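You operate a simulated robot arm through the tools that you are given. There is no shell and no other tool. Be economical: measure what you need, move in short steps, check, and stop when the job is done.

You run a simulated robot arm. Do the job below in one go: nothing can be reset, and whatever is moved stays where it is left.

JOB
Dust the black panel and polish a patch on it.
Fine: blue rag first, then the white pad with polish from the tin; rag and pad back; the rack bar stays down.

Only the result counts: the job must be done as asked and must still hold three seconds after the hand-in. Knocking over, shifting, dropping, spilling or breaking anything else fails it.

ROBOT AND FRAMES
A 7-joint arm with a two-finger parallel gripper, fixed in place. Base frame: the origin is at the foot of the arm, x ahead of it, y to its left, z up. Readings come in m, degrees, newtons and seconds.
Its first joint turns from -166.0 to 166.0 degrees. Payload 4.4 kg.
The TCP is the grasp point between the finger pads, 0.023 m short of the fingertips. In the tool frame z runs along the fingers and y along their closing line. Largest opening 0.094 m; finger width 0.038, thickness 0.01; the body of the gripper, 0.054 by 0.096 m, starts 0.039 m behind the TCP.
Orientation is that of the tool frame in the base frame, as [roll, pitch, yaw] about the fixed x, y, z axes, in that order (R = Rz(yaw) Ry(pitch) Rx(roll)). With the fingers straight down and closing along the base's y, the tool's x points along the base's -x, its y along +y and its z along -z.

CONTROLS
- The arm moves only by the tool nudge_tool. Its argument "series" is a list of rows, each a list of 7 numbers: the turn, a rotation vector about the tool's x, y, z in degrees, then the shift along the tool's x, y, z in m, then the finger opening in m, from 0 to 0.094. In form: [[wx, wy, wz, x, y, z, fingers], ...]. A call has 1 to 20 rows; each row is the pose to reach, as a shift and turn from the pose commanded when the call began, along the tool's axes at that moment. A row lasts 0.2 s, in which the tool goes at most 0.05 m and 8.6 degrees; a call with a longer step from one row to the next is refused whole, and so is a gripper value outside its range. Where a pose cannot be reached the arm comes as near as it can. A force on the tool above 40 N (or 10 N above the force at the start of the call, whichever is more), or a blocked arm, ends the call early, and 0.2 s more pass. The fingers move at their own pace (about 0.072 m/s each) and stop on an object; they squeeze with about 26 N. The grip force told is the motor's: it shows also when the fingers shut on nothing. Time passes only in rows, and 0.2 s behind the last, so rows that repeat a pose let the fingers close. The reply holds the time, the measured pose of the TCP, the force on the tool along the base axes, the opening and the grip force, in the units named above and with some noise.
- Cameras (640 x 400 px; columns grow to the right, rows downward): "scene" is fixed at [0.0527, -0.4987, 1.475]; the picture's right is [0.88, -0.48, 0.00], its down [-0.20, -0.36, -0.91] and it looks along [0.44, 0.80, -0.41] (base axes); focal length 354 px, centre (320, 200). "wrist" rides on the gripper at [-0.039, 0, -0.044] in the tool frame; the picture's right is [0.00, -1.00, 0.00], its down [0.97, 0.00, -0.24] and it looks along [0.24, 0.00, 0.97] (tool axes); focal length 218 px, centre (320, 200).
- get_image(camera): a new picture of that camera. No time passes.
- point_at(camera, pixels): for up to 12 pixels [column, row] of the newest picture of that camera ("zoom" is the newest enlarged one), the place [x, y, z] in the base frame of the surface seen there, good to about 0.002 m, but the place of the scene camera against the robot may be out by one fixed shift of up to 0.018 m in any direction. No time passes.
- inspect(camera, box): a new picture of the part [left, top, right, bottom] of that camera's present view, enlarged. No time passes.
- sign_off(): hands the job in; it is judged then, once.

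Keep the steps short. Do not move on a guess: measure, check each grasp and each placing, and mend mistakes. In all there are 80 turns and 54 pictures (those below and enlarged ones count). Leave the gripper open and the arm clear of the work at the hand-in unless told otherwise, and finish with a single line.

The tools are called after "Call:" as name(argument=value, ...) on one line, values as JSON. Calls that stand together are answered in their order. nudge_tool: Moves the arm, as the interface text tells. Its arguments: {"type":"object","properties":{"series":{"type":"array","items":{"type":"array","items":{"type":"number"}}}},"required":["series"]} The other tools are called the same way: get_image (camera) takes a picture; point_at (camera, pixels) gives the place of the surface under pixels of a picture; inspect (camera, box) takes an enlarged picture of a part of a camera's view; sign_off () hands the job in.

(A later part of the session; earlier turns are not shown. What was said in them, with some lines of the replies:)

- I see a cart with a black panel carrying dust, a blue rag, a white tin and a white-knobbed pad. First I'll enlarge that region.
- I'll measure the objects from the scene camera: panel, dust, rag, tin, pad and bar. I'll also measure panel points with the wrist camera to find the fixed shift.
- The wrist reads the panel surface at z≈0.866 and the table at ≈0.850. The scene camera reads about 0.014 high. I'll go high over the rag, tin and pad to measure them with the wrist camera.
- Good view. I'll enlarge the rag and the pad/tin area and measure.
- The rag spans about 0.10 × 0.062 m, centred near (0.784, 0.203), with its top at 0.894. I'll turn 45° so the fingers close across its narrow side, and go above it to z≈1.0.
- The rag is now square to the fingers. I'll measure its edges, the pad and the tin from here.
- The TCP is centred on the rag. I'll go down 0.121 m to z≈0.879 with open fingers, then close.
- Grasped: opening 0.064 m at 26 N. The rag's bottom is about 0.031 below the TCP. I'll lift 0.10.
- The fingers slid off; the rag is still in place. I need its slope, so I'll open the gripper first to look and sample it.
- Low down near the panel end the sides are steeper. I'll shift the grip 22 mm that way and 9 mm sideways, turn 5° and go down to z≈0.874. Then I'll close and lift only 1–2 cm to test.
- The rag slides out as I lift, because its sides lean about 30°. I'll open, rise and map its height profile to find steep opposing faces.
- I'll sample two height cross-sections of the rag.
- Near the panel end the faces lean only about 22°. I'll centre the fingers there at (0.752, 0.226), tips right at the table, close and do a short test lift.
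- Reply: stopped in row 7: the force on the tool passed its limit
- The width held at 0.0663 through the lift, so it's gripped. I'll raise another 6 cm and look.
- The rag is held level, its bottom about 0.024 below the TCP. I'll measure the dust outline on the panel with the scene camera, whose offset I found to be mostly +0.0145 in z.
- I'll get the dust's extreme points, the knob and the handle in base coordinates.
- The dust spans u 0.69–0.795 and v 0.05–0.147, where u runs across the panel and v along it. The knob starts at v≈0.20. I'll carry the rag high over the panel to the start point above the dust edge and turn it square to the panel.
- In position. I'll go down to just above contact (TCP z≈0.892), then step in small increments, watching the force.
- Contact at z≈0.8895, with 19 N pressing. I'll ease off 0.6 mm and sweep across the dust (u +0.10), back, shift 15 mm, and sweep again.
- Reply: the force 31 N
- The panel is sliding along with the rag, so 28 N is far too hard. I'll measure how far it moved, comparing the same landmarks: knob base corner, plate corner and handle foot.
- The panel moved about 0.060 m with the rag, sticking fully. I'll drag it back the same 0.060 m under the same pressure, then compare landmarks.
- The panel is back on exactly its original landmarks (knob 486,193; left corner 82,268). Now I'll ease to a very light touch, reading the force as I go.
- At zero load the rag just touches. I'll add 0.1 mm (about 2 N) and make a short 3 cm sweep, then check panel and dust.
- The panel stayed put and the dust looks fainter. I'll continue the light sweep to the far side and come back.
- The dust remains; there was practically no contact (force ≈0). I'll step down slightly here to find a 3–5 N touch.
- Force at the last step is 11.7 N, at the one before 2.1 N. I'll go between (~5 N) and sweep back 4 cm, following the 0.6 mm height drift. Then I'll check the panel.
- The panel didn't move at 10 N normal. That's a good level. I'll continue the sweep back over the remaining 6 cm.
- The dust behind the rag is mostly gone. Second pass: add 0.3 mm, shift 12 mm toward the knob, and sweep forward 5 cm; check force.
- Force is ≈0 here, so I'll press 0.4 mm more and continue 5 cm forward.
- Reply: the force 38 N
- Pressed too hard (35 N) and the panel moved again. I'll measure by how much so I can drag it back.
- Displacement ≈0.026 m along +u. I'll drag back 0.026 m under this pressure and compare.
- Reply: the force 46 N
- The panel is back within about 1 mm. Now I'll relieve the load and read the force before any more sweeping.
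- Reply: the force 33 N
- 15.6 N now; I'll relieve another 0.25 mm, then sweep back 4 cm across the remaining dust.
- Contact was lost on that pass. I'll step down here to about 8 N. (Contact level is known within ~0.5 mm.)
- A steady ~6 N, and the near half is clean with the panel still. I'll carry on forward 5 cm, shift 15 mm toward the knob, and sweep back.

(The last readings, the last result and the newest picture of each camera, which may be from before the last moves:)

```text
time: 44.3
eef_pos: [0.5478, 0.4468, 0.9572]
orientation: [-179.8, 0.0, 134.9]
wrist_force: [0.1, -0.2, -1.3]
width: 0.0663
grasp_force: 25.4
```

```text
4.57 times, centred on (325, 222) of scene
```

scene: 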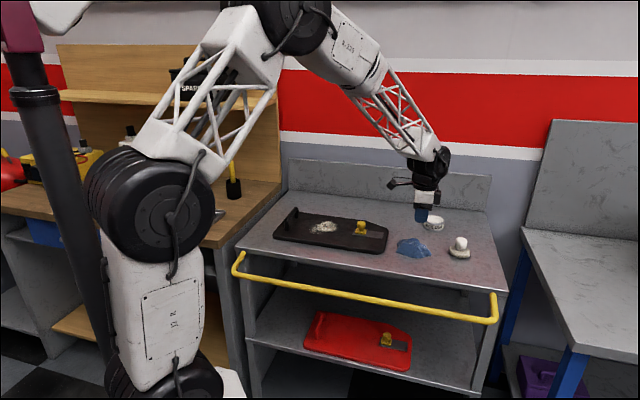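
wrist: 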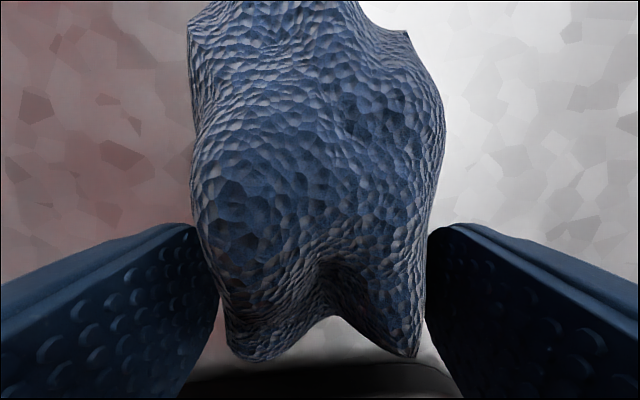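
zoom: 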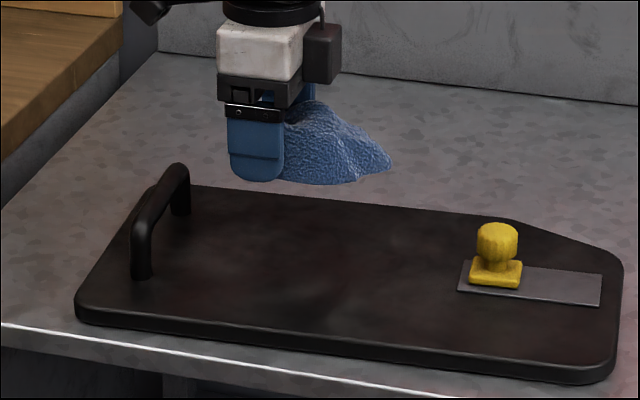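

The dust is all gone, but the last stroke pulled the panel toward the front. I'll measure the displacement.

Call:
point_at(camera="zoom", pixels=[[470, 283], [601, 305], [497, 222], [459, 290], [105, 340], [76, 310], [617, 368]])

Call:
get_image(camera="scene")

```text
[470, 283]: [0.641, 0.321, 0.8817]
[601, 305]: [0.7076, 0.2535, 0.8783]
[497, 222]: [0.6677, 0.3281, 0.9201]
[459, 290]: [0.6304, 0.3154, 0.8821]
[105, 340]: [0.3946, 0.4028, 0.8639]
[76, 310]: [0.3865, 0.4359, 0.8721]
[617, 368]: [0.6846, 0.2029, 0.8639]
```

```text
22 pictures are left
```

scene: 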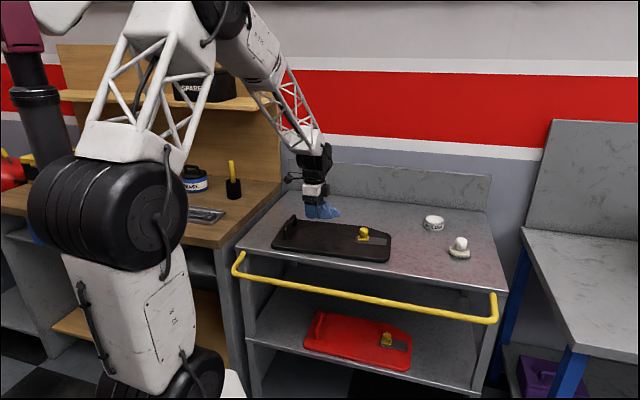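

The panel shifted by u −0.041 and v +0.016. I'll press the rag to about 20 N, where it sticks, and drag the panel back: +0.041 in u, −0.016 in v.

Call:
nudge_tool(series=[[0, 0, 0, 0, 0, 0.04, 0.0], [0, 0, 0, 0, 0, 0.068, 0.0], [0, 0, 0, 0, 0, 0.07, 0.0], [0, 0, 0, 0, 0, 0.0705, 0.0], [0, 0, 0, 0, 0, 0.0705, 0.0]])

```text
time: 45.5
eef_pos: [0.5476, 0.4477, 0.8886]
orientation: [179.9, -0.1, 135.0]
wrist_force: [4.9, 2.8, 9.6]
width: 0.0659
grasp_force: 25.9
```

Call:
nudge_tool(series=[[0, 0, 0, 0, 0, 0.0007, 0.0], [0, 0, 0, 0, 0, 0.0007, 0.0], [0, 0, 0, 0.003, 0.008, 0.00075, 0.0], [0, 0, 0, 0.006, 0.016, 0.0008, 0.0], [0, 0, 0, 0.009, 0.024, 0.00085, 0.0], [0, 0, 0, 0.012, 0.032, 0.0009, 0.0], [0, 0, 0, 0.0156, 0.041, 0.00095, 0.0]])

Call:
inspect(camera="scene", box=[255, 180, 395, 265])

Call:
point_at(camera="zoom", pixels=[[460, 254], [584, 272], [486, 193], [448, 257], [105, 285]])

```text
time: 46.6
eef_pos: [0.5555, 0.4649, 0.8889]
orientation: [179.8, 0.0, 135.0]
wrist_force: [0.6, 0.2, 5.8]
width: 0.0663
grasp_force: 26.4
stopped in row 5: the force on the tool passed its limit (the readings are from after the stop); the commanded pose is now the measured one
```

```text
4.57 times, centred on (325, 222) of scene
```

zoom: 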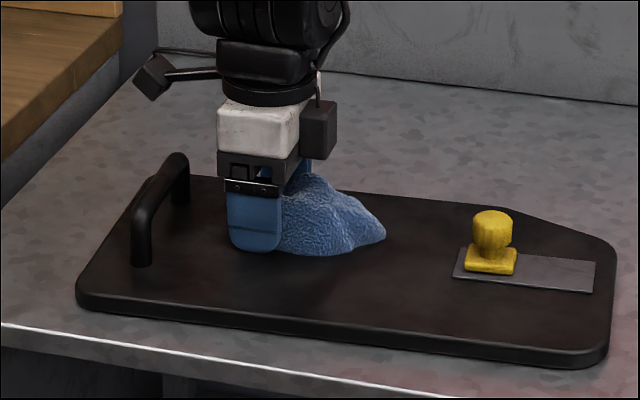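

```text
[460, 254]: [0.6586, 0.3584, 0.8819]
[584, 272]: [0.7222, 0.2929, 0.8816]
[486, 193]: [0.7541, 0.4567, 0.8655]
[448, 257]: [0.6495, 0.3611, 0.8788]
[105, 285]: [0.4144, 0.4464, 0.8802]
```

It stopped halfway at the force limit. I'll measure what remains.

Call:
point_at(camera="zoom", pixels=[[465, 270], [594, 293], [491, 211], [453, 277]])

```text
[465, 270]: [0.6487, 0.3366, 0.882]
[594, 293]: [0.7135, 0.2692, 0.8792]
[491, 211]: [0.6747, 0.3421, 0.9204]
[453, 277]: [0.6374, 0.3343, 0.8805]
```

Remaining: u +0.026, v −0.009. I'll press to about 18 N and drag that, without adding depth.

Call:
nudge_tool(series=[[0, 0, 0, 0, 0, 0.0005, 0.0], [0, 0, 0, 0, 0, 0.0005, 0.0], [0, 0, 0, 0.003, 0.008, 0.0005, 0.0], [0, 0, 0, 0.006, 0.016, 0.0005, 0.0], [0, 0, 0, 0.0092, 0.026, 0.0005, 0.0]])

Call:
inspect(camera="scene", box=[255, 180, 395, 265])

Call:
point_at(camera="zoom", pixels=[[460, 254], [584, 272], [486, 193], [448, 257], [105, 285]])

```text
time: 47.8
eef_pos: [0.5681, 0.4892, 0.8885]
orientation: [180.0, 0.0, 135.0]
wrist_force: [-3.8, -7.5, 17.2]
width: 0.0662
grasp_force: 26.5
```

```text
4.57 times, centred on (325, 222) of scene
```

zoom: 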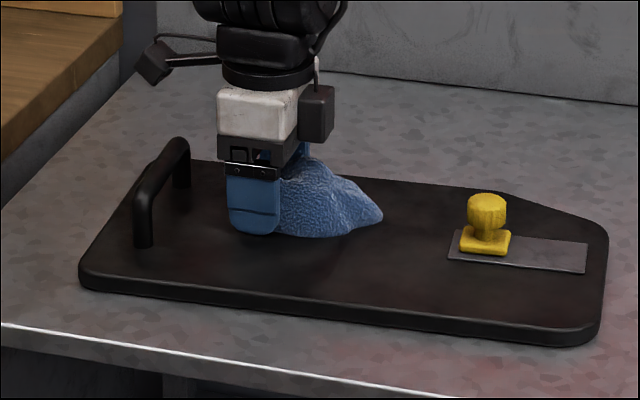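

```text
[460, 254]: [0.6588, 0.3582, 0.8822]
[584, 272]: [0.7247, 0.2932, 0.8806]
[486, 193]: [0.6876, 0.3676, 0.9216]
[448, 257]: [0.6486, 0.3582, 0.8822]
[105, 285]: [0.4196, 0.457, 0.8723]
```

The knob end is exactly home, but the handle end sits slightly low: corner (79,280) vs (82,268), about a 3.5° turn. While the rag is stuck to it, I'll turn 3.5° about the knob, which means shifting the TCP +0.0095 in u.

Call:
nudge_tool(series=[[0, 0, 1.2, 0, 0.0032, 5e-05, 0.0], [0, 0, 2.4, 0, 0.0064, 5e-05, 0.0], [0, 0, 3.5, 0, 0.0095, 5e-05, 0.0]])

Call:
inspect(camera="scene", box=[255, 180, 395, 265])

Call:
point_at(camera="zoom", pixels=[[460, 254], [584, 272], [486, 193], [448, 257], [105, 285]])

```text
time: 48.6
eef_pos: [0.5738, 0.4964, 0.89]
orientation: [179.9, 0.0, 131.4]
wrist_force: [-7.0, -6.0, 25.3]
width: 0.0659
grasp_force: 26.3
```

```text
4.57 times, centred on (325, 222) of scene
```

zoom: 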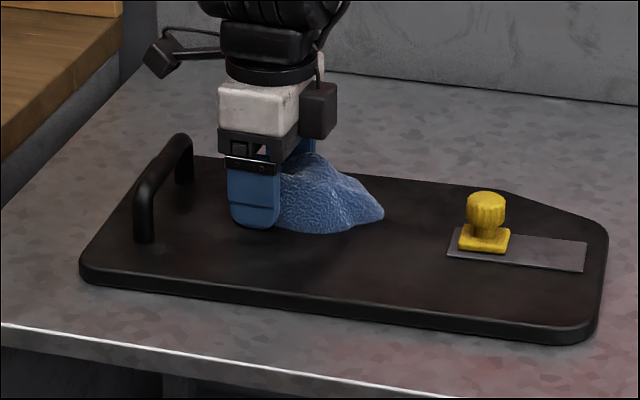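

```text
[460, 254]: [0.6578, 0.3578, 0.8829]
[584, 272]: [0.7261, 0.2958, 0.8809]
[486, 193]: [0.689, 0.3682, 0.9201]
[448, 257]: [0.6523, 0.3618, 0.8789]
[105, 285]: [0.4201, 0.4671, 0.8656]
```

Better: the left corner is at (80,274), target (82,268). One more 1.6° with +0.0045, then lift off.

Call:
nudge_tool(series=[[0, 0, 0.8, 0.0, 0.0022, 0, 0.0], [0, 0, 1.6, 0.0, 0.0042, 0, 0.0], [0, 0, 1.6, 0.0, 0.0042, -0.02, 0.0], [0, 0, 1.6, 0.0, 0.0042, -0.06, 0.0], [0, 0, 1.6, 0.0, 0.0042, -0.1, 0.0]])

Call:
inspect(camera="scene", box=[255, 180, 395, 265])

Call:
point_at(camera="zoom", pixels=[[460, 254], [584, 272], [486, 193], [448, 257], [105, 285]])

```text
time: 49.8
eef_pos: [0.5778, 0.4987, 0.9868]
orientation: [180.0, 0.0, 129.8]
wrist_force: [0.2, 0.5, -0.9]
width: 0.0664
grasp_force: 25.7
```

```text
4.57 times, centred on (325, 222) of scene
```

zoom: 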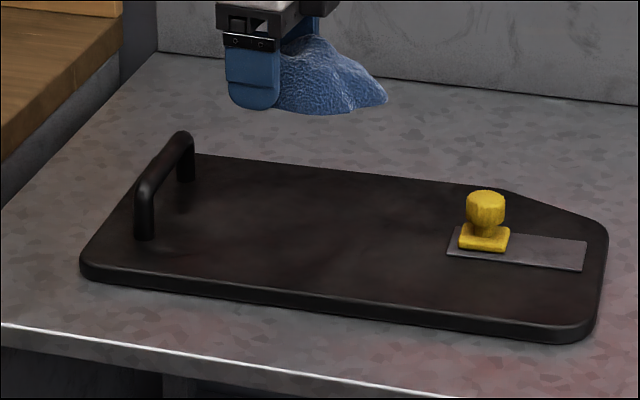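

```text
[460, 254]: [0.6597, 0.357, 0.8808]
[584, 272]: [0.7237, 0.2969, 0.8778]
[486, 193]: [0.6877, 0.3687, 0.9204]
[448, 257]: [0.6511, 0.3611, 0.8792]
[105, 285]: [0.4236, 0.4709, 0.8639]
```

All dust is gone and the panel is back on its landmarks within ~2 mm. Now I'll carry the rag back above its original spot, (0.752, 0.226) at yaw 128.

Call:
nudge_tool(series=[[0, 0, 0.2, -0.04, -0.005, 0, 0.0], [0, 0, 0.4, -0.08, -0.01, 0, 0.0], [0, 0, 0.6, -0.12, -0.015, 0, 0.0], [0, 0, 0.8, -0.16, -0.02, 0, 0.0], [0, 0, 1.0, -0.2, -0.025, 0, 0.0], [0, 0, 1.2, -0.24, -0.03, 0, 0.0], [0, 0, 1.4, -0.28, -0.035, 0, 0.0], [0, 0, 1.8, -0.3209, -0.0403, 0, 0.0], [0, 0, 1.8, -0.3209, -0.0403, 0, 0.0]])

```text
time: 51.8
eef_pos: [0.751, 0.2268, 0.9881]
orientation: [-180.0, 0.0, 128.1]
wrist_force: [-0.5, 0.1, -0.5]
width: 0.066
grasp_force: 26.3
```

Right above. I'll lower to z≈0.8755 and read the force.

Call:
nudge_tool(series=[[0, 0, 0, 0, 0, 0.04, 0.0], [0, 0, 0, 0, 0, 0.08, 0.0], [0, 0, 0, 0, 0, 0.105, 0.0], [0, 0, 0, 0, 0, 0.111, 0.0], [0, 0, 0, 0, 0, 0.111, 0.0]])

Call:
nudge_tool(series=[[0, 0, 0, 0, 0, 0.001, 0.0], [0, 0, 0, 0, 0, 0.001, 0.0]])

```text
time: 53.0
eef_pos: [0.7519, 0.2291, 0.8768]
orientation: [180.0, -0.1, 128.1]
wrist_force: [0.6, -0.5, -0.4]
width: 0.0662
grasp_force: 26.1
```

```text
time: 53.6
eef_pos: [0.7517, 0.2275, 0.8756]
orientation: [-180.0, 0.1, 128.2]
wrist_force: [0.6, 0.4, 0.1]
width: 0.0666
grasp_force: 26.3
```

Call:
nudge_tool(series=[[0, 0, 0, 0, 0, 0.001, 0.0], [0, 0, 0, 0, 0, 0.001, 0.0]])

Call:
nudge_tool(series=[[0, 0, 0, 0, 0, 0.0005, 0.0], [0, 0, 0, 0, 0, 0.0005, 0.0]])

```text
time: 54.2
eef_pos: [0.752, 0.2281, 0.8744]
orientation: [-180.0, 0.1, 128.1]
wrist_force: [0.4, -0.7, -0.6]
width: 0.0663
grasp_force: 26.2
```

```text
time: 54.8
eef_pos: [0.7533, 0.2272, 0.8744]
orientation: [-180.0, 0.0, 128.1]
wrist_force: [0.1, 0.3, -0.6]
width: 0.0661
grasp_force: 26.7
```

Within about 0.5 mm of the table. I'll open the fingers, rise, and look.

Call:
nudge_tool(series=[[0, 0, 0, 0, 0, 0.0005, 0.07], [0, 0, 0, 0, 0, 0.0005, 0.08], [0, 0, 0, 0, 0, 0.0005, 0.094], [0, 0, 0, 0, 0, 0.0005, 0.094], [0, 0, 0, 0, 0, -0.04, 0.094], [0, 0, 0, -0.03, 0, -0.09, 0.094], [0, 0, 0, -0.06, 0, -0.13, 0.094]])

Call:
get_image(camera="wrist")

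```text
refused: row 6 steps farther than a row can; nothing moved
```

```text
17 pictures are left
```

wrist: 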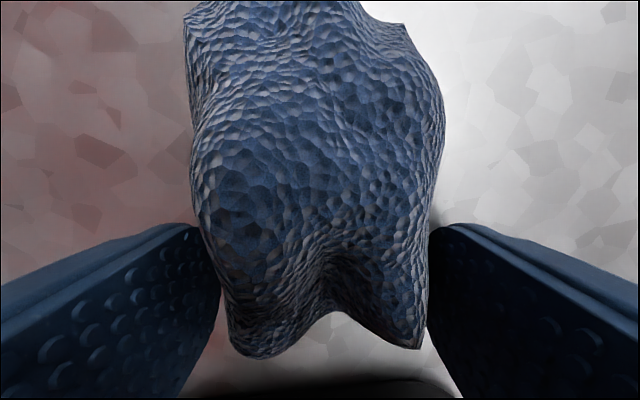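

That call had too long a step, so nothing moved. I'll repeat it with shorter steps.

Call:
nudge_tool(series=[[0, 0, 0, 0, 0, 0.0005, 0.07], [0, 0, 0, 0, 0, 0.0005, 0.08], [0, 0, 0, 0, 0, 0.0005, 0.094], [0, 0, 0, 0, 0, 0.0005, 0.094], [0, 0, 0, 0, 0, -0.03, 0.094], [0, 0, 0, 0, 0, -0.06, 0.094], [0, 0, 0, -0.02, 0, -0.09, 0.094], [0, 0, 0, -0.04, 0, -0.12, 0.094], [0, 0, 0, -0.06, 0, -0.13, 0.094]])

Call:
get_image(camera="wrist")

```text
time: 56.8
eef_pos: [0.7871, 0.1805, 1.0054]
orientation: [180.0, 0.0, 128.0]
wrist_force: [0.0, -0.3, -0.1]
width: 0.0941
grasp_force: 0.1
```

```text
16 pictures are left
```

wrist: 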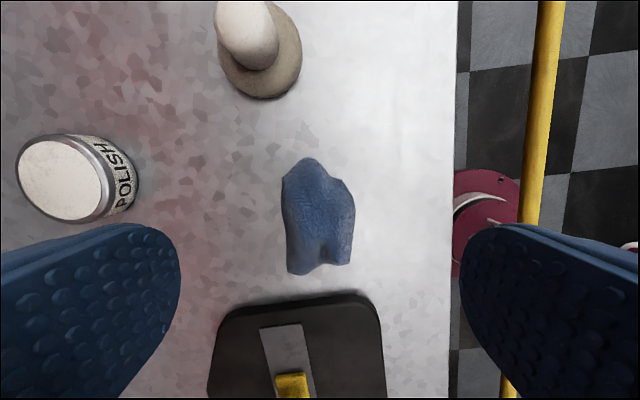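

The rag is back in place. Now I'll measure the pad and re-check the rag's outline.

Call:
point_at(camera="wrist", pixels=[[238, 22], [275, 25], [258, 58], [268, 90], [298, 60], [222, 70], [60, 180], [308, 160], [291, 272], [349, 263], [220, 20], [278, 45]])

Call:
inspect(camera="wrist", box=[190, 0, 330, 110])

```text
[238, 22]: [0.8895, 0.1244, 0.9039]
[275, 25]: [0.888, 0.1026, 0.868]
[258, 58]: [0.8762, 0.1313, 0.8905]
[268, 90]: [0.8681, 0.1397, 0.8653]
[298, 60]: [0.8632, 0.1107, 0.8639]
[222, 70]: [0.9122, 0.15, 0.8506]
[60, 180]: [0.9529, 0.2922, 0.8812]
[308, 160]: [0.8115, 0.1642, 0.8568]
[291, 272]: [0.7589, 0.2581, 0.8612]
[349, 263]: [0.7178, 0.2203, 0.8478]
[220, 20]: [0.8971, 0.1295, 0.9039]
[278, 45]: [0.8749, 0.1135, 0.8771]
```

```text
3.64 times, centred on (260, 55) of wrist
```

zoom: 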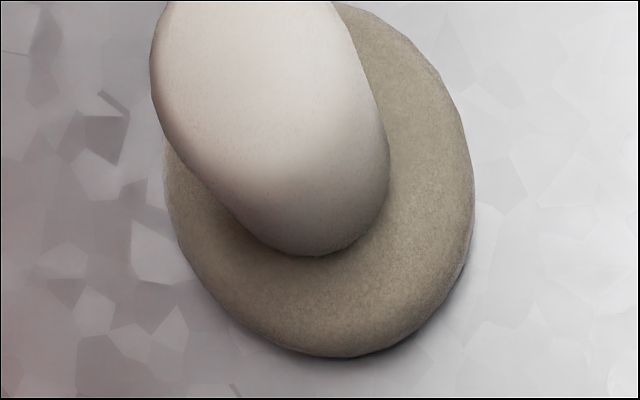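

The pad knob is round, near (0.888, 0.123), with its top at 0.904. I'll move above it and look straight down.

Call:
nudge_tool(series=[[0, 0, 0, -0.035, 0.014, 0, 0.094], [0, 0, 0, -0.07, 0.028, 0, 0.094], [0, 0, 0, -0.106, 0.0425, 0, 0.094], [0, 0, 0, -0.106, 0.0425, 0, 0.094]])

Call:
get_image(camera="wrist")

```text
time: 57.8
eef_pos: [0.8882, 0.1238, 1.0046]
orientation: [-179.9, 0.1, 128.1]
wrist_force: [0.4, -0.2, 0.0]
width: 0.0937
grasp_force: 0.0
```

```text
14 pictures are left
```

wrist: 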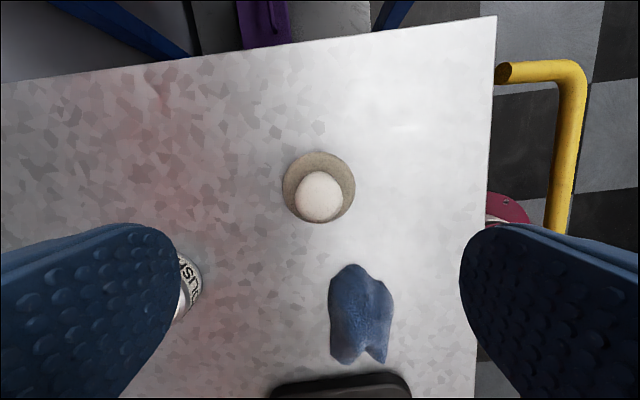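

Call:
point_at(camera="wrist", pixels=[[319, 195], [300, 195], [338, 195], [319, 178], [319, 214], [285, 185], [353, 185], [320, 154], [330, 185], [308, 205]])

```text
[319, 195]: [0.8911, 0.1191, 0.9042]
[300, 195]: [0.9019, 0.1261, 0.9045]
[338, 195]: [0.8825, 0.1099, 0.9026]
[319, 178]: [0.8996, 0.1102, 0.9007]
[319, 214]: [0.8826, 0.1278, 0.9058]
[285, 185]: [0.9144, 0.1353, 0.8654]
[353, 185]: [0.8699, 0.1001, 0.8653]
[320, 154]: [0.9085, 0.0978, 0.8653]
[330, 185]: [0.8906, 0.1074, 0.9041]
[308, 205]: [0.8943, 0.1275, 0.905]
```

The knob centre is at (0.8915, 0.1185). I'll shift 6 mm, go down to TCP z≈0.893 (tips just above the disc), close and lift a little.

Call:
nudge_tool(series=[[0, 0, 0, -0.0061, -0.0003, 0.02, 0.094], [0, 0, 0, -0.0061, -0.0003, 0.06, 0.094], [0, 0, 0, -0.0061, -0.0003, 0.1, 0.094], [0, 0, 0, -0.0061, -0.0003, 0.111, 0.094], [0, 0, 0, -0.0061, -0.0003, 0.111, 0.06], [0, 0, 0, -0.0061, -0.0003, 0.111, 0.0], [0, 0, 0, -0.0061, -0.0003, 0.111, 0.0], [0, 0, 0, -0.0061, -0.0003, 0.111, 0.0], [0, 0, 0, -0.0061, -0.0003, 0.111, 0.0]])

Call:
nudge_tool(series=[[0, 0, 0, 0, 0, -0.01, 0.0], [0, 0, 0, 0, 0, -0.02, 0.0], [0, 0, 0, 0, 0, -0.05, 0.0], [0, 0, 0, 0, 0, -0.08, 0.0]])

Call:
inspect(camera="scene", box=[380, 180, 500, 260])

```text
time: 59.8
eef_pos: [0.8915, 0.1184, 0.8936]
orientation: [-180.0, 0.1, 128.1]
wrist_force: [0.3, -0.8, 0.8]
width: 0.0327
grasp_force: 26.2
```

```text
time: 60.8
eef_pos: [0.8901, 0.1173, 0.9742]
orientation: [-180.0, 0.0, 128.2]
wrist_force: [0.2, 0.7, -0.3]
width: 0.0325
grasp_force: 25.7
```

```text
5.00 times, centred on (440, 220) of scene
```

zoom: 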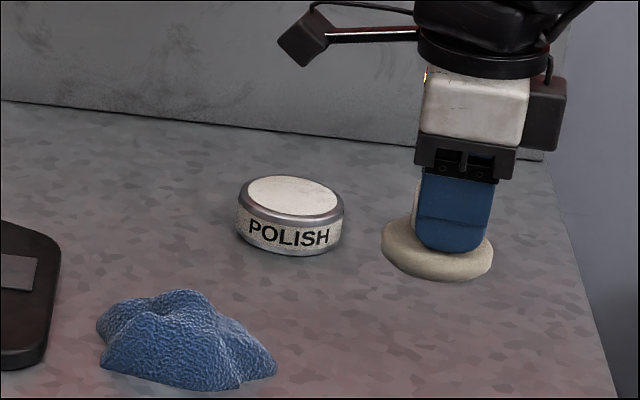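

The pad is held (opening 0.0325), its bottom about 0.0436 below the TCP. I'll go high above the tin centre (0.953, 0.289).

Call:
nudge_tool(series=[[0, 0, 0, 0.019, 0.031, -0.01, 0.0], [0, 0, 0, 0.038, 0.062, -0.01, 0.0], [0, 0, 0, 0.057, 0.093, -0.01, 0.0], [0, 0, 0, 0.077, 0.124, -0.01, 0.0], [0, 0, 0, 0.0966, 0.1541, -0.01, 0.0], [0, 0, 0, 0.0966, 0.1541, -0.01, 0.0]])

Call:
inspect(camera="scene", box=[380, 170, 500, 250])

Call:
inspect(camera="wrist", box=[220, 90, 420, 390])

```text
time: 62.2
eef_pos: [0.9533, 0.2896, 0.9826]
orientation: [179.9, 0.0, 128.1]
wrist_force: [-0.2, 0.5, -1.5]
width: 0.0327
grasp_force: 25.7
```

```text
5.00 times, centred on (440, 210) of scene
```

zoom: 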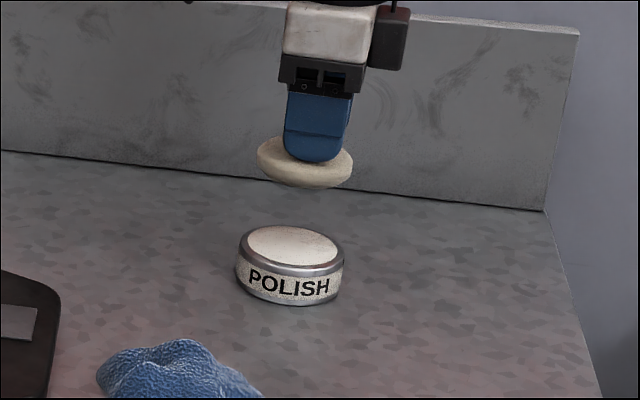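

```text
1.33 times, centred on (320, 240) of wrist
```

zoom: 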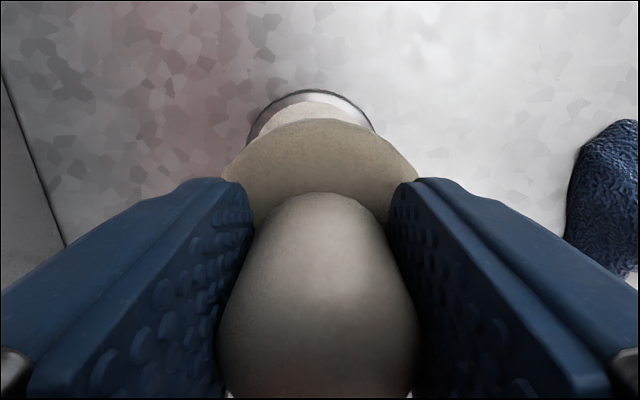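

The pad is centred over the tin after allowing for perspective. I'll lower to ~3 mm above, then approach in small steps, watching the force.

Call:
nudge_tool(series=[[0, 0, 0, 0, 0, 0.025, 0.0], [0, 0, 0, 0, 0, 0.045, 0.0], [0, 0, 0, 0, 0, 0.055, 0.0], [0, 0, 0, 0, 0, 0.057, 0.0], [0, 0, 0, 0, 0, 0.057, 0.0]])

Call:
nudge_tool(series=[[0, 0, 0, 0, 0, 0.001, 0.0], [0, 0, 0, 0, 0, 0.001, 0.0]])

Call:
nudge_tool(series=[[0, 0, 0, 0, 0, 0.0006, 0.0], [0, 0, 0, 0, 0, 0.0006, 0.0]])

```text
time: 63.4
eef_pos: [0.9537, 0.2911, 0.9271]
orientation: [179.9, 0.0, 128.2]
wrist_force: [-0.4, -0.7, -0.3]
width: 0.0329
grasp_force: 26.4
```

```text
time: 64.0
eef_pos: [0.9532, 0.2899, 0.9248]
orientation: [180.0, 0.0, 128.1]
wrist_force: [-0.2, 0.6, 0.1]
width: 0.0325
grasp_force: 26.2
```

```text
time: 64.6
eef_pos: [0.953, 0.2911, 0.9251]
orientation: [179.9, 0.0, 128.1]
wrist_force: [0.3, 0.2, -0.3]
width: 0.0325
grasp_force: 25.7
```

Call:
nudge_tool(series=[[0, 0, 0, 0, 0, 0.0006, 0.0], [0, 0, 0, 0, 0, 0.0006, 0.0]])

Call:
nudge_tool(series=[[0, 0, 0, 0, 0, 0.0005, 0.0], [0, 0, 0, 0, 0, 0.0005, 0.0]])

```text
time: 65.2
eef_pos: [0.9536, 0.29, 0.9238]
orientation: [-179.9, 0.0, 128.0]
wrist_force: [0.3, -0.5, -0.7]
width: 0.0328
grasp_force: 26.3
```

```text
time: 65.8
eef_pos: [0.9543, 0.2887, 0.9244]
orientation: [179.9, 0.0, 128.1]
wrist_force: [0.3, 0.0, -0.1]
width: 0.0328
grasp_force: 26.0
```

Call:
nudge_tool(series=[[0, 0, 0, 0, 0, 0.0007, 0.0], [0, 0, 0, 0, 0, 0.0007, 0.0]])

Call:
nudge_tool(series=[[0, 0, 0, 0, 0, 0.0006, 0.0], [0, 0, 0, 0, 0, 0.0006, 0.0]])

```text
time: 66.4
eef_pos: [0.9527, 0.2889, 0.9233]
orientation: [-180.0, 0.0, 128.1]
wrist_force: [0.6, 1.7, 0.3]
width: 0.0327
grasp_force: 26.0
```

```text
time: 67.0
eef_pos: [0.9545, 0.2897, 0.9239]
orientation: [179.9, 0.0, 128.1]
wrist_force: [-0.3, 1.5, 6.7]
width: 0.0329
grasp_force: 25.8
```

Contact at 6.7 N. I'll hold for a moment so it takes polish, then lift straight up.

Call:
nudge_tool(series=[[0, 0, 0, 0, 0, 0, 0.0], [0, 0, 0, 0, 0, 0, 0.0], [0, 0, 0, 0, 0, 0, 0.0], [0, 0, 0, 0, 0, -0.01, 0.0], [0, 0, 0, 0, 0, -0.04, 0.0], [0, 0, 0, 0, 0, -0.07, 0.0]])

Call:
inspect(camera="scene", box=[380, 170, 500, 250])

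```text
time: 68.4
eef_pos: [0.9512, 0.2889, 0.9915]
orientation: [-179.9, 0.0, 128.1]
wrist_force: [0.2, -0.2, -1.9]
width: 0.0326
grasp_force: 26.1
```

```text
5.00 times, centred on (440, 210) of scene
```

zoom: 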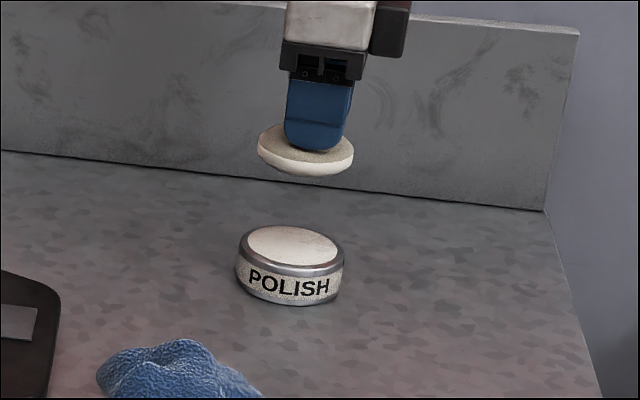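

The pad's face now shows white polish and the tin hasn't moved. I'll carry the pad high to above the former dust spot (0.593, 0.456).

Call:
nudge_tool(series=[[0, 0, 0, 0.0392, -0.0202, 0, 0.0], [0, 0, 0, 0.0783, -0.0403, 0, 0.0], [0, 0, 0, 0.1175, -0.0605, 0, 0.0], [0, 0, 0, 0.1567, -0.0807, 0, 0.0], [0, 0, 0, 0.1958, -0.1008, 0, 0.0], [0, 0, 0, 0.235, -0.121, 0, 0.0], [0, 0, 0, 0.2742, -0.1412, 0, 0.0], [0, 0, 0, 0.3133, -0.1613, 0, 0.0], [0, 0, 0, 0.3525, -0.1815, 0, 0.0], [0, 0, 0, 0.3525, -0.1815, 0, 0.0]])

Call:
nudge_tool(series=[[0, 0, 0, 0, 0, 0.04, 0.0], [0, 0, 0, 0, 0, 0.07, 0.0], [0, 0, 0, 0, 0, 0.08, 0.0], [0, 0, 0, 0, 0, 0.082, 0.0], [0, 0, 0, 0, 0, 0.082, 0.0]])

```text
time: 70.6
eef_pos: [0.5926, 0.455, 0.9936]
orientation: [180.0, 0.0, 128.0]
wrist_force: [0.6, 0.2, 0.2]
width: 0.0328
grasp_force: 26.3
```

```text
time: 71.8
eef_pos: [0.5912, 0.4538, 0.9103]
orientation: [-179.9, 0.0, 128.0]
wrist_force: [-0.1, 0.3, -0.9]
width: 0.0326
grasp_force: 25.9
```

Call:
nudge_tool(series=[[0, 0, 0, 0, 0, 0.0008, 0.0], [0, 0, 0, 0, 0, 0.0008, 0.0]])

Call:
nudge_tool(series=[[0, 0, 0, 0, 0, 0.0005, 0.0], [0, 0, 0, 0, 0, 0.0005, 0.0]])

Call:
nudge_tool(series=[[0, 0, 0, 0, 0, 0.0004, 0.0], [0, 0, 0, 0, 0, 0.0004, 0.0]])

```text
time: 72.4
eef_pos: [0.5923, 0.4548, 0.909]
orientation: [180.0, 0.0, 128.1]
wrist_force: [-0.4, -0.3, 0.2]
width: 0.0329
grasp_force: 26.2
```

```text
time: 73.0
eef_pos: [0.5921, 0.4543, 0.9094]
orientation: [-180.0, 0.0, 128.1]
wrist_force: [0.6, 0.5, -0.5]
width: 0.0325
grasp_force: 26.2
```

```text
time: 73.6
eef_pos: [0.5931, 0.4556, 0.909]
orientation: [-179.9, 0.0, 128.1]
wrist_force: [-2.2, 0.2, 4.2]
width: 0.0327
grasp_force: 25.3
```

Light contact at 4.2 N. I'll begin with small rubbing strokes of ±15 mm across u, then check force, panel and patch.

Call:
nudge_tool(series=[[0, 0, 0, 0, 0.008, 5e-05, 0.0], [0, 0, 0, 0, 0.016, 0.0001, 0.0], [0, 0, 0, 0, 0.008, 5e-05, 0.0], [0, 0, 0, 0, 0, 0, 0.0], [0, 0, 0, 0, -0.008, -5e-05, 0.0], [0, 0, 0, 0, -0.016, -0.0001, 0.0], [0, 0, 0, 0, -0.008, -5e-05, 0.0], [0, 0, 0, 0, 0, 0, 0.0]])

Call:
inspect(camera="scene", box=[255, 180, 395, 265])

```text
time: 75.4
eef_pos: [0.5928, 0.4557, 0.9078]
orientation: [179.9, 0.1, 128.1]
wrist_force: [-5.4, -6.2, 18.6]
width: 0.0326
grasp_force: 25.4
```

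```text
4.57 times, centred on (325, 222) of scene
```

zoom: 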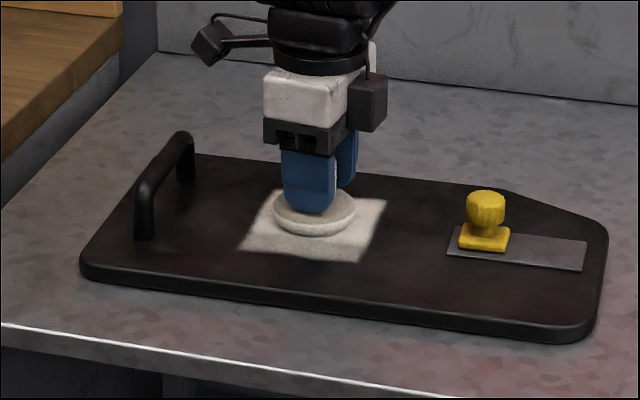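

A square patch of polish has appeared and the panel is still. Force is 18.6 N, so I'll ease 0.35 mm and rub over the rest of the patch in both directions.

Call:
nudge_tool(series=[[0, 0, 0, 0, 0, -0.00035, 0.0], [0, 0, 0, 0, 0, -0.00035, 0.0]])

Call:
nudge_tool(series=[[0, 0, 0, 0.008, 0, 0, 0.0], [0, 0, 0, 0.016, 0.0, 0, 0.0], [0, 0, 0, 0.016, 0.008, 0.0, 0.0], [0, 0, 0, 0.016, 0.0, 0, 0.0], [0, 0, 0, 0.016, -0.008, 0, 0.0], [0, 0, 0, 0.016, -0.016, -5e-05, 0.0], [0, 0, 0, 0.008, -0.016, -5e-05, 0.0], [0, 0, 0, 0, -0.016, -5e-05, 0.0]])

```text
time: 76.0
eef_pos: [0.5922, 0.4549, 0.9087]
orientation: [-180.0, 0.0, 128.1]
wrist_force: [-1.3, 4.2, 7.6]
width: 0.0324
grasp_force: 25.9
```

```text
time: 77.8
eef_pos: [0.5786, 0.4456, 0.908]
orientation: [180.0, 0.0, 128.1]
wrist_force: [-6.0, 6.3, 15.5]
width: 0.0327
grasp_force: 25.5
```

15.5 N; ease 0.3 mm more and rub the other side.

Call:
nudge_tool(series=[[0, 0, 0, 0, 0, -0.0003, 0.0], [0, 0, 0, 0, 0, -0.0003, 0.0]])

Call:
nudge_tool(series=[[0, 0, 0, -0.008, 0, 0, 0.0], [0, 0, 0, -0.016, 0.0, 0, 0.0], [0, 0, 0, -0.016, 0.008, 5e-05, 0.0], [0, 0, 0, -0.016, 0.016, 0.0001, 0.0], [0, 0, 0, -0.016, 0.024, 0.00015, 0.0], [0, 0, 0, -0.016, 0.032, 0.0002, 0.0]])

Call:
inspect(camera="scene", box=[255, 180, 395, 265])

```text
time: 78.4
eef_pos: [0.5805, 0.4446, 0.9084]
orientation: [180.0, 0.0, 128.2]
wrist_force: [-0.1, 3.8, 12.0]
width: 0.0325
grasp_force: 25.7
```

```text
time: 79.8
eef_pos: [0.6153, 0.4514, 0.9101]
orientation: [-180.0, 0.0, 128.1]
wrist_force: [-5.1, -3.1, 13.1]
width: 0.0325
grasp_force: 26.3
```

```text
4.57 times, centred on (325, 222) of scene
```

zoom: 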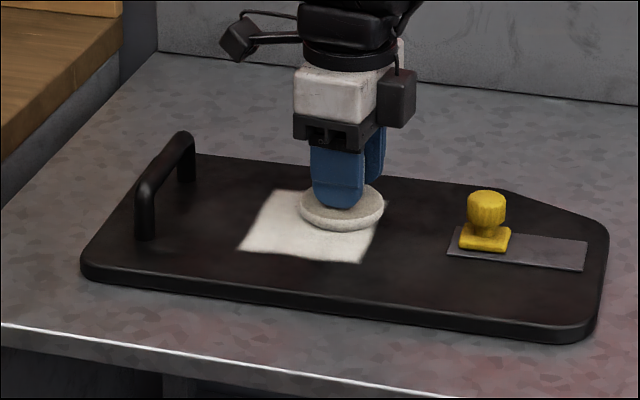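

The patch is stronger and the panel still. One last stroke along the back edge of the patch, then lift to see it whole.

Call:
nudge_tool(series=[[0, 0, 0, 0, 0, -0.0001, 0.0], [0, 0, 0, 0.008, 0.0, -0.0001, 0.0], [0, 0, 0, 0.016, 0.0, -0.0001, 0.0], [0, 0, 0, 0.024, 0.0, -0.0001, 0.0], [0, 0, 0, 0.03, 0, -0.0001, 0.0], [0, 0, 0, 0.03, -0.008, -0.00015, 0.0], [0, 0, 0, 0.03, -0.008, -0.02, 0.0], [0, 0, 0, 0.03, -0.008, -0.06, 0.0], [0, 0, 0, 0.03, -0.008, -0.09, 0.0]])

Call:
inspect(camera="scene", box=[255, 180, 395, 265])

Call:
point_at(camera="zoom", pixels=[[460, 254], [584, 272], [486, 193], [448, 257], [105, 285]])

```text
time: 81.8
eef_pos: [0.591, 0.4692, 0.9988]
orientation: [-180.0, -0.1, 128.1]
wrist_force: [-0.7, 0.4, -1.2]
width: 0.0325
grasp_force: 25.9
```

```text
4.57 times, centred on (325, 222) of scene
```

zoom: 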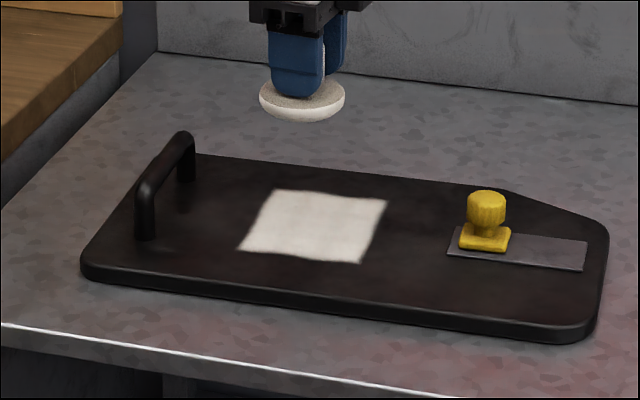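

```text
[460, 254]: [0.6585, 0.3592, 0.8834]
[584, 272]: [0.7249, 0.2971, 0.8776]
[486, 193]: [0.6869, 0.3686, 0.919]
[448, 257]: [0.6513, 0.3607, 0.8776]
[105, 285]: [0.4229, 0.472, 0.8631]
```

A full uniform patch, and the panel is on its landmarks. I'll carry the pad back above its original place (0.8915, 0.1184).

Call:
nudge_tool(series=[[0, 0, 0, -0.042, 0.0019, 0, 0.0], [0, 0, 0, -0.084, 0.0038, 0, 0.0], [0, 0, 0, -0.126, 0.0057, 0, 0.0], [0, 0, 0, -0.168, 0.0076, 0, 0.0], [0, 0, 0, -0.21, 0.0095, 0, 0.0], [0, 0, 0, -0.252, 0.0114, 0, 0.0], [0, 0, 0, -0.294, 0.0133, 0, 0.0], [0, 0, 0, -0.336, 0.0152, 0, 0.0], [0, 0, 0, -0.378, 0.0171, 0, 0.0], [0, 0, 0, -0.42, 0.019, 0, 0.0], [0, 0, 0, -0.4614, 0.0208, 0, 0.0], [0, 0, 0, -0.4614, 0.0208, 0, 0.0]])

Call:
nudge_tool(series=[[0, 0, 0, 0, 0, 0.04, 0.0], [0, 0, 0, 0, 0, 0.08, 0.0], [0, 0, 0, 0, 0, 0.1, 0.0], [0, 0, 0, 0, 0, 0.102, 0.0], [0, 0, 0, 0, 0, 0.102, 0.0]])

```text
time: 84.4
eef_pos: [0.8921, 0.1205, 1.0016]
orientation: [180.0, 0.0, 128.1]
wrist_force: [0.2, 0.4, 0.0]
width: 0.0325
grasp_force: 25.8
```

```text
time: 85.6
eef_pos: [0.8926, 0.1208, 0.9]
orientation: [180.0, -0.1, 128.1]
wrist_force: [-0.9, -0.6, -1.2]
width: 0.0327
grasp_force: 25.9
```

Now down the last ~6 mm in small steps, until contact.

Call:
nudge_tool(series=[[0, 0, 0, -0.001, -0.002, 0.003, 0.0], [0, 0, 0, -0.001, -0.002, 0.0045, 0.0], [0, 0, 0, -0.001, -0.002, 0.0045, 0.0]])

Call:
nudge_tool(series=[[0, 0, 0, 0, 0, 0.001, 0.0], [0, 0, 0, 0, 0, 0.001, 0.0]])

Call:
nudge_tool(series=[[0, 0, 0, 0, 0, 0.0007, 0.0], [0, 0, 0, 0, 0, 0.0007, 0.0]])

```text
time: 86.4
eef_pos: [0.8908, 0.1198, 0.895]
orientation: [180.0, 0.0, 128.2]
wrist_force: [0.2, 0.0, -0.5]
width: 0.0326
grasp_force: 26.2
```

```text
time: 87.0
eef_pos: [0.8909, 0.1182, 0.8926]
orientation: [179.9, 0.0, 128.1]
wrist_force: [-0.4, 1.3, 5.4]
width: 0.0324
grasp_force: 26.3
```

```text
time: 87.6
eef_pos: [0.8907, 0.1175, 0.8929]
orientation: [179.9, 0.2, 128.1]
wrist_force: [-5.1, -0.7, 17.0]
width: 0.0326
grasp_force: 25.4
```

On the table (17 N). I'll ease back up 0.6 mm, open, and rise clear.

Call:
nudge_tool(series=[[0, 0, 0, 0, 0, -0.0006, 0.0], [0, 0, 0, 0, 0, -0.0006, 0.04], [0, 0, 0, 0, 0, -0.0006, 0.06], [0, 0, 0, 0, 0, -0.0006, 0.094], [0, 0, 0, 0, 0, -0.0006, 0.094], [0, 0, 0, 0, 0, -0.03, 0.094], [0, 0, 0, 0, 0, -0.06, 0.094], [0, 0, 0, 0, 0, -0.1, 0.094], [0, 0, 0, 0.03, 0, -0.13, 0.094], [0, 0, 0, 0.06, 0, -0.16, 0.094], [0, 0, 0, 0.09, 0, -0.19, 0.094], [0, 0, 0, 0.12, 0, -0.22, 0.094], [0, 0, 0, 0.15, 0, -0.25, 0.094]])

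Call:
get_image(camera="scene")

Call:
get_image(camera="wrist")

```text
time: 90.4
eef_pos: [0.7951, 0.2361, 1.1433]
orientation: [-179.9, 0.0, 128.1]
wrist_force: [-0.5, -0.2, -1.2]
width: 0.0936
grasp_force: 0.2
```

```text
6 pictures are left
```

scene: 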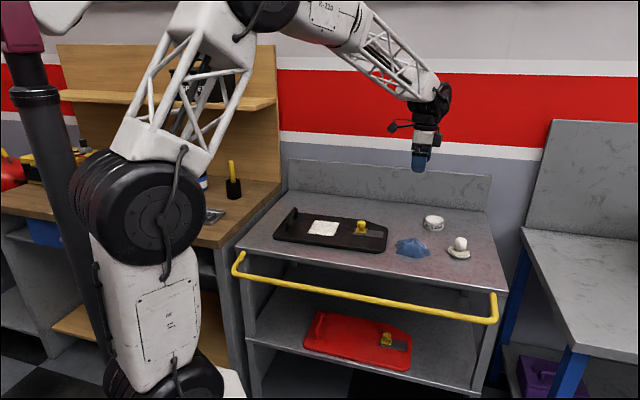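

```text
5 pictures are left
```

wrist: 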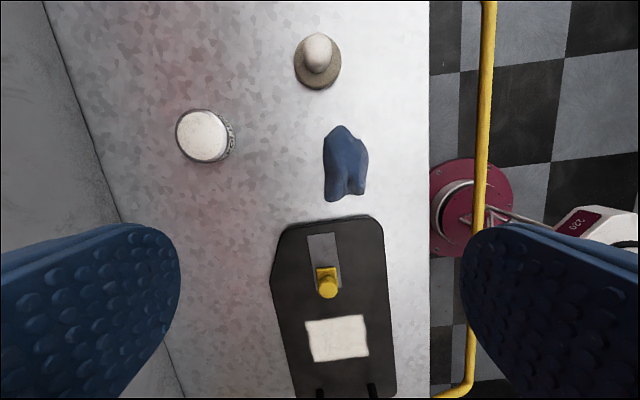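

The panel is dusted with a full polish patch on it. Rag and pad are back, and the tin and yellow bar are as they were. The gripper is open and clear, so I'm handing in.

Call:
sign_off()

```text
The job is handed in.
```

The black panel is dusted and a patch is polished, with the rag and pad back in their places and the yellow bar (which I took to be the rack bar) never touched; the panel slid a few times while I wiped it, and I put it back to within about 2 mm.
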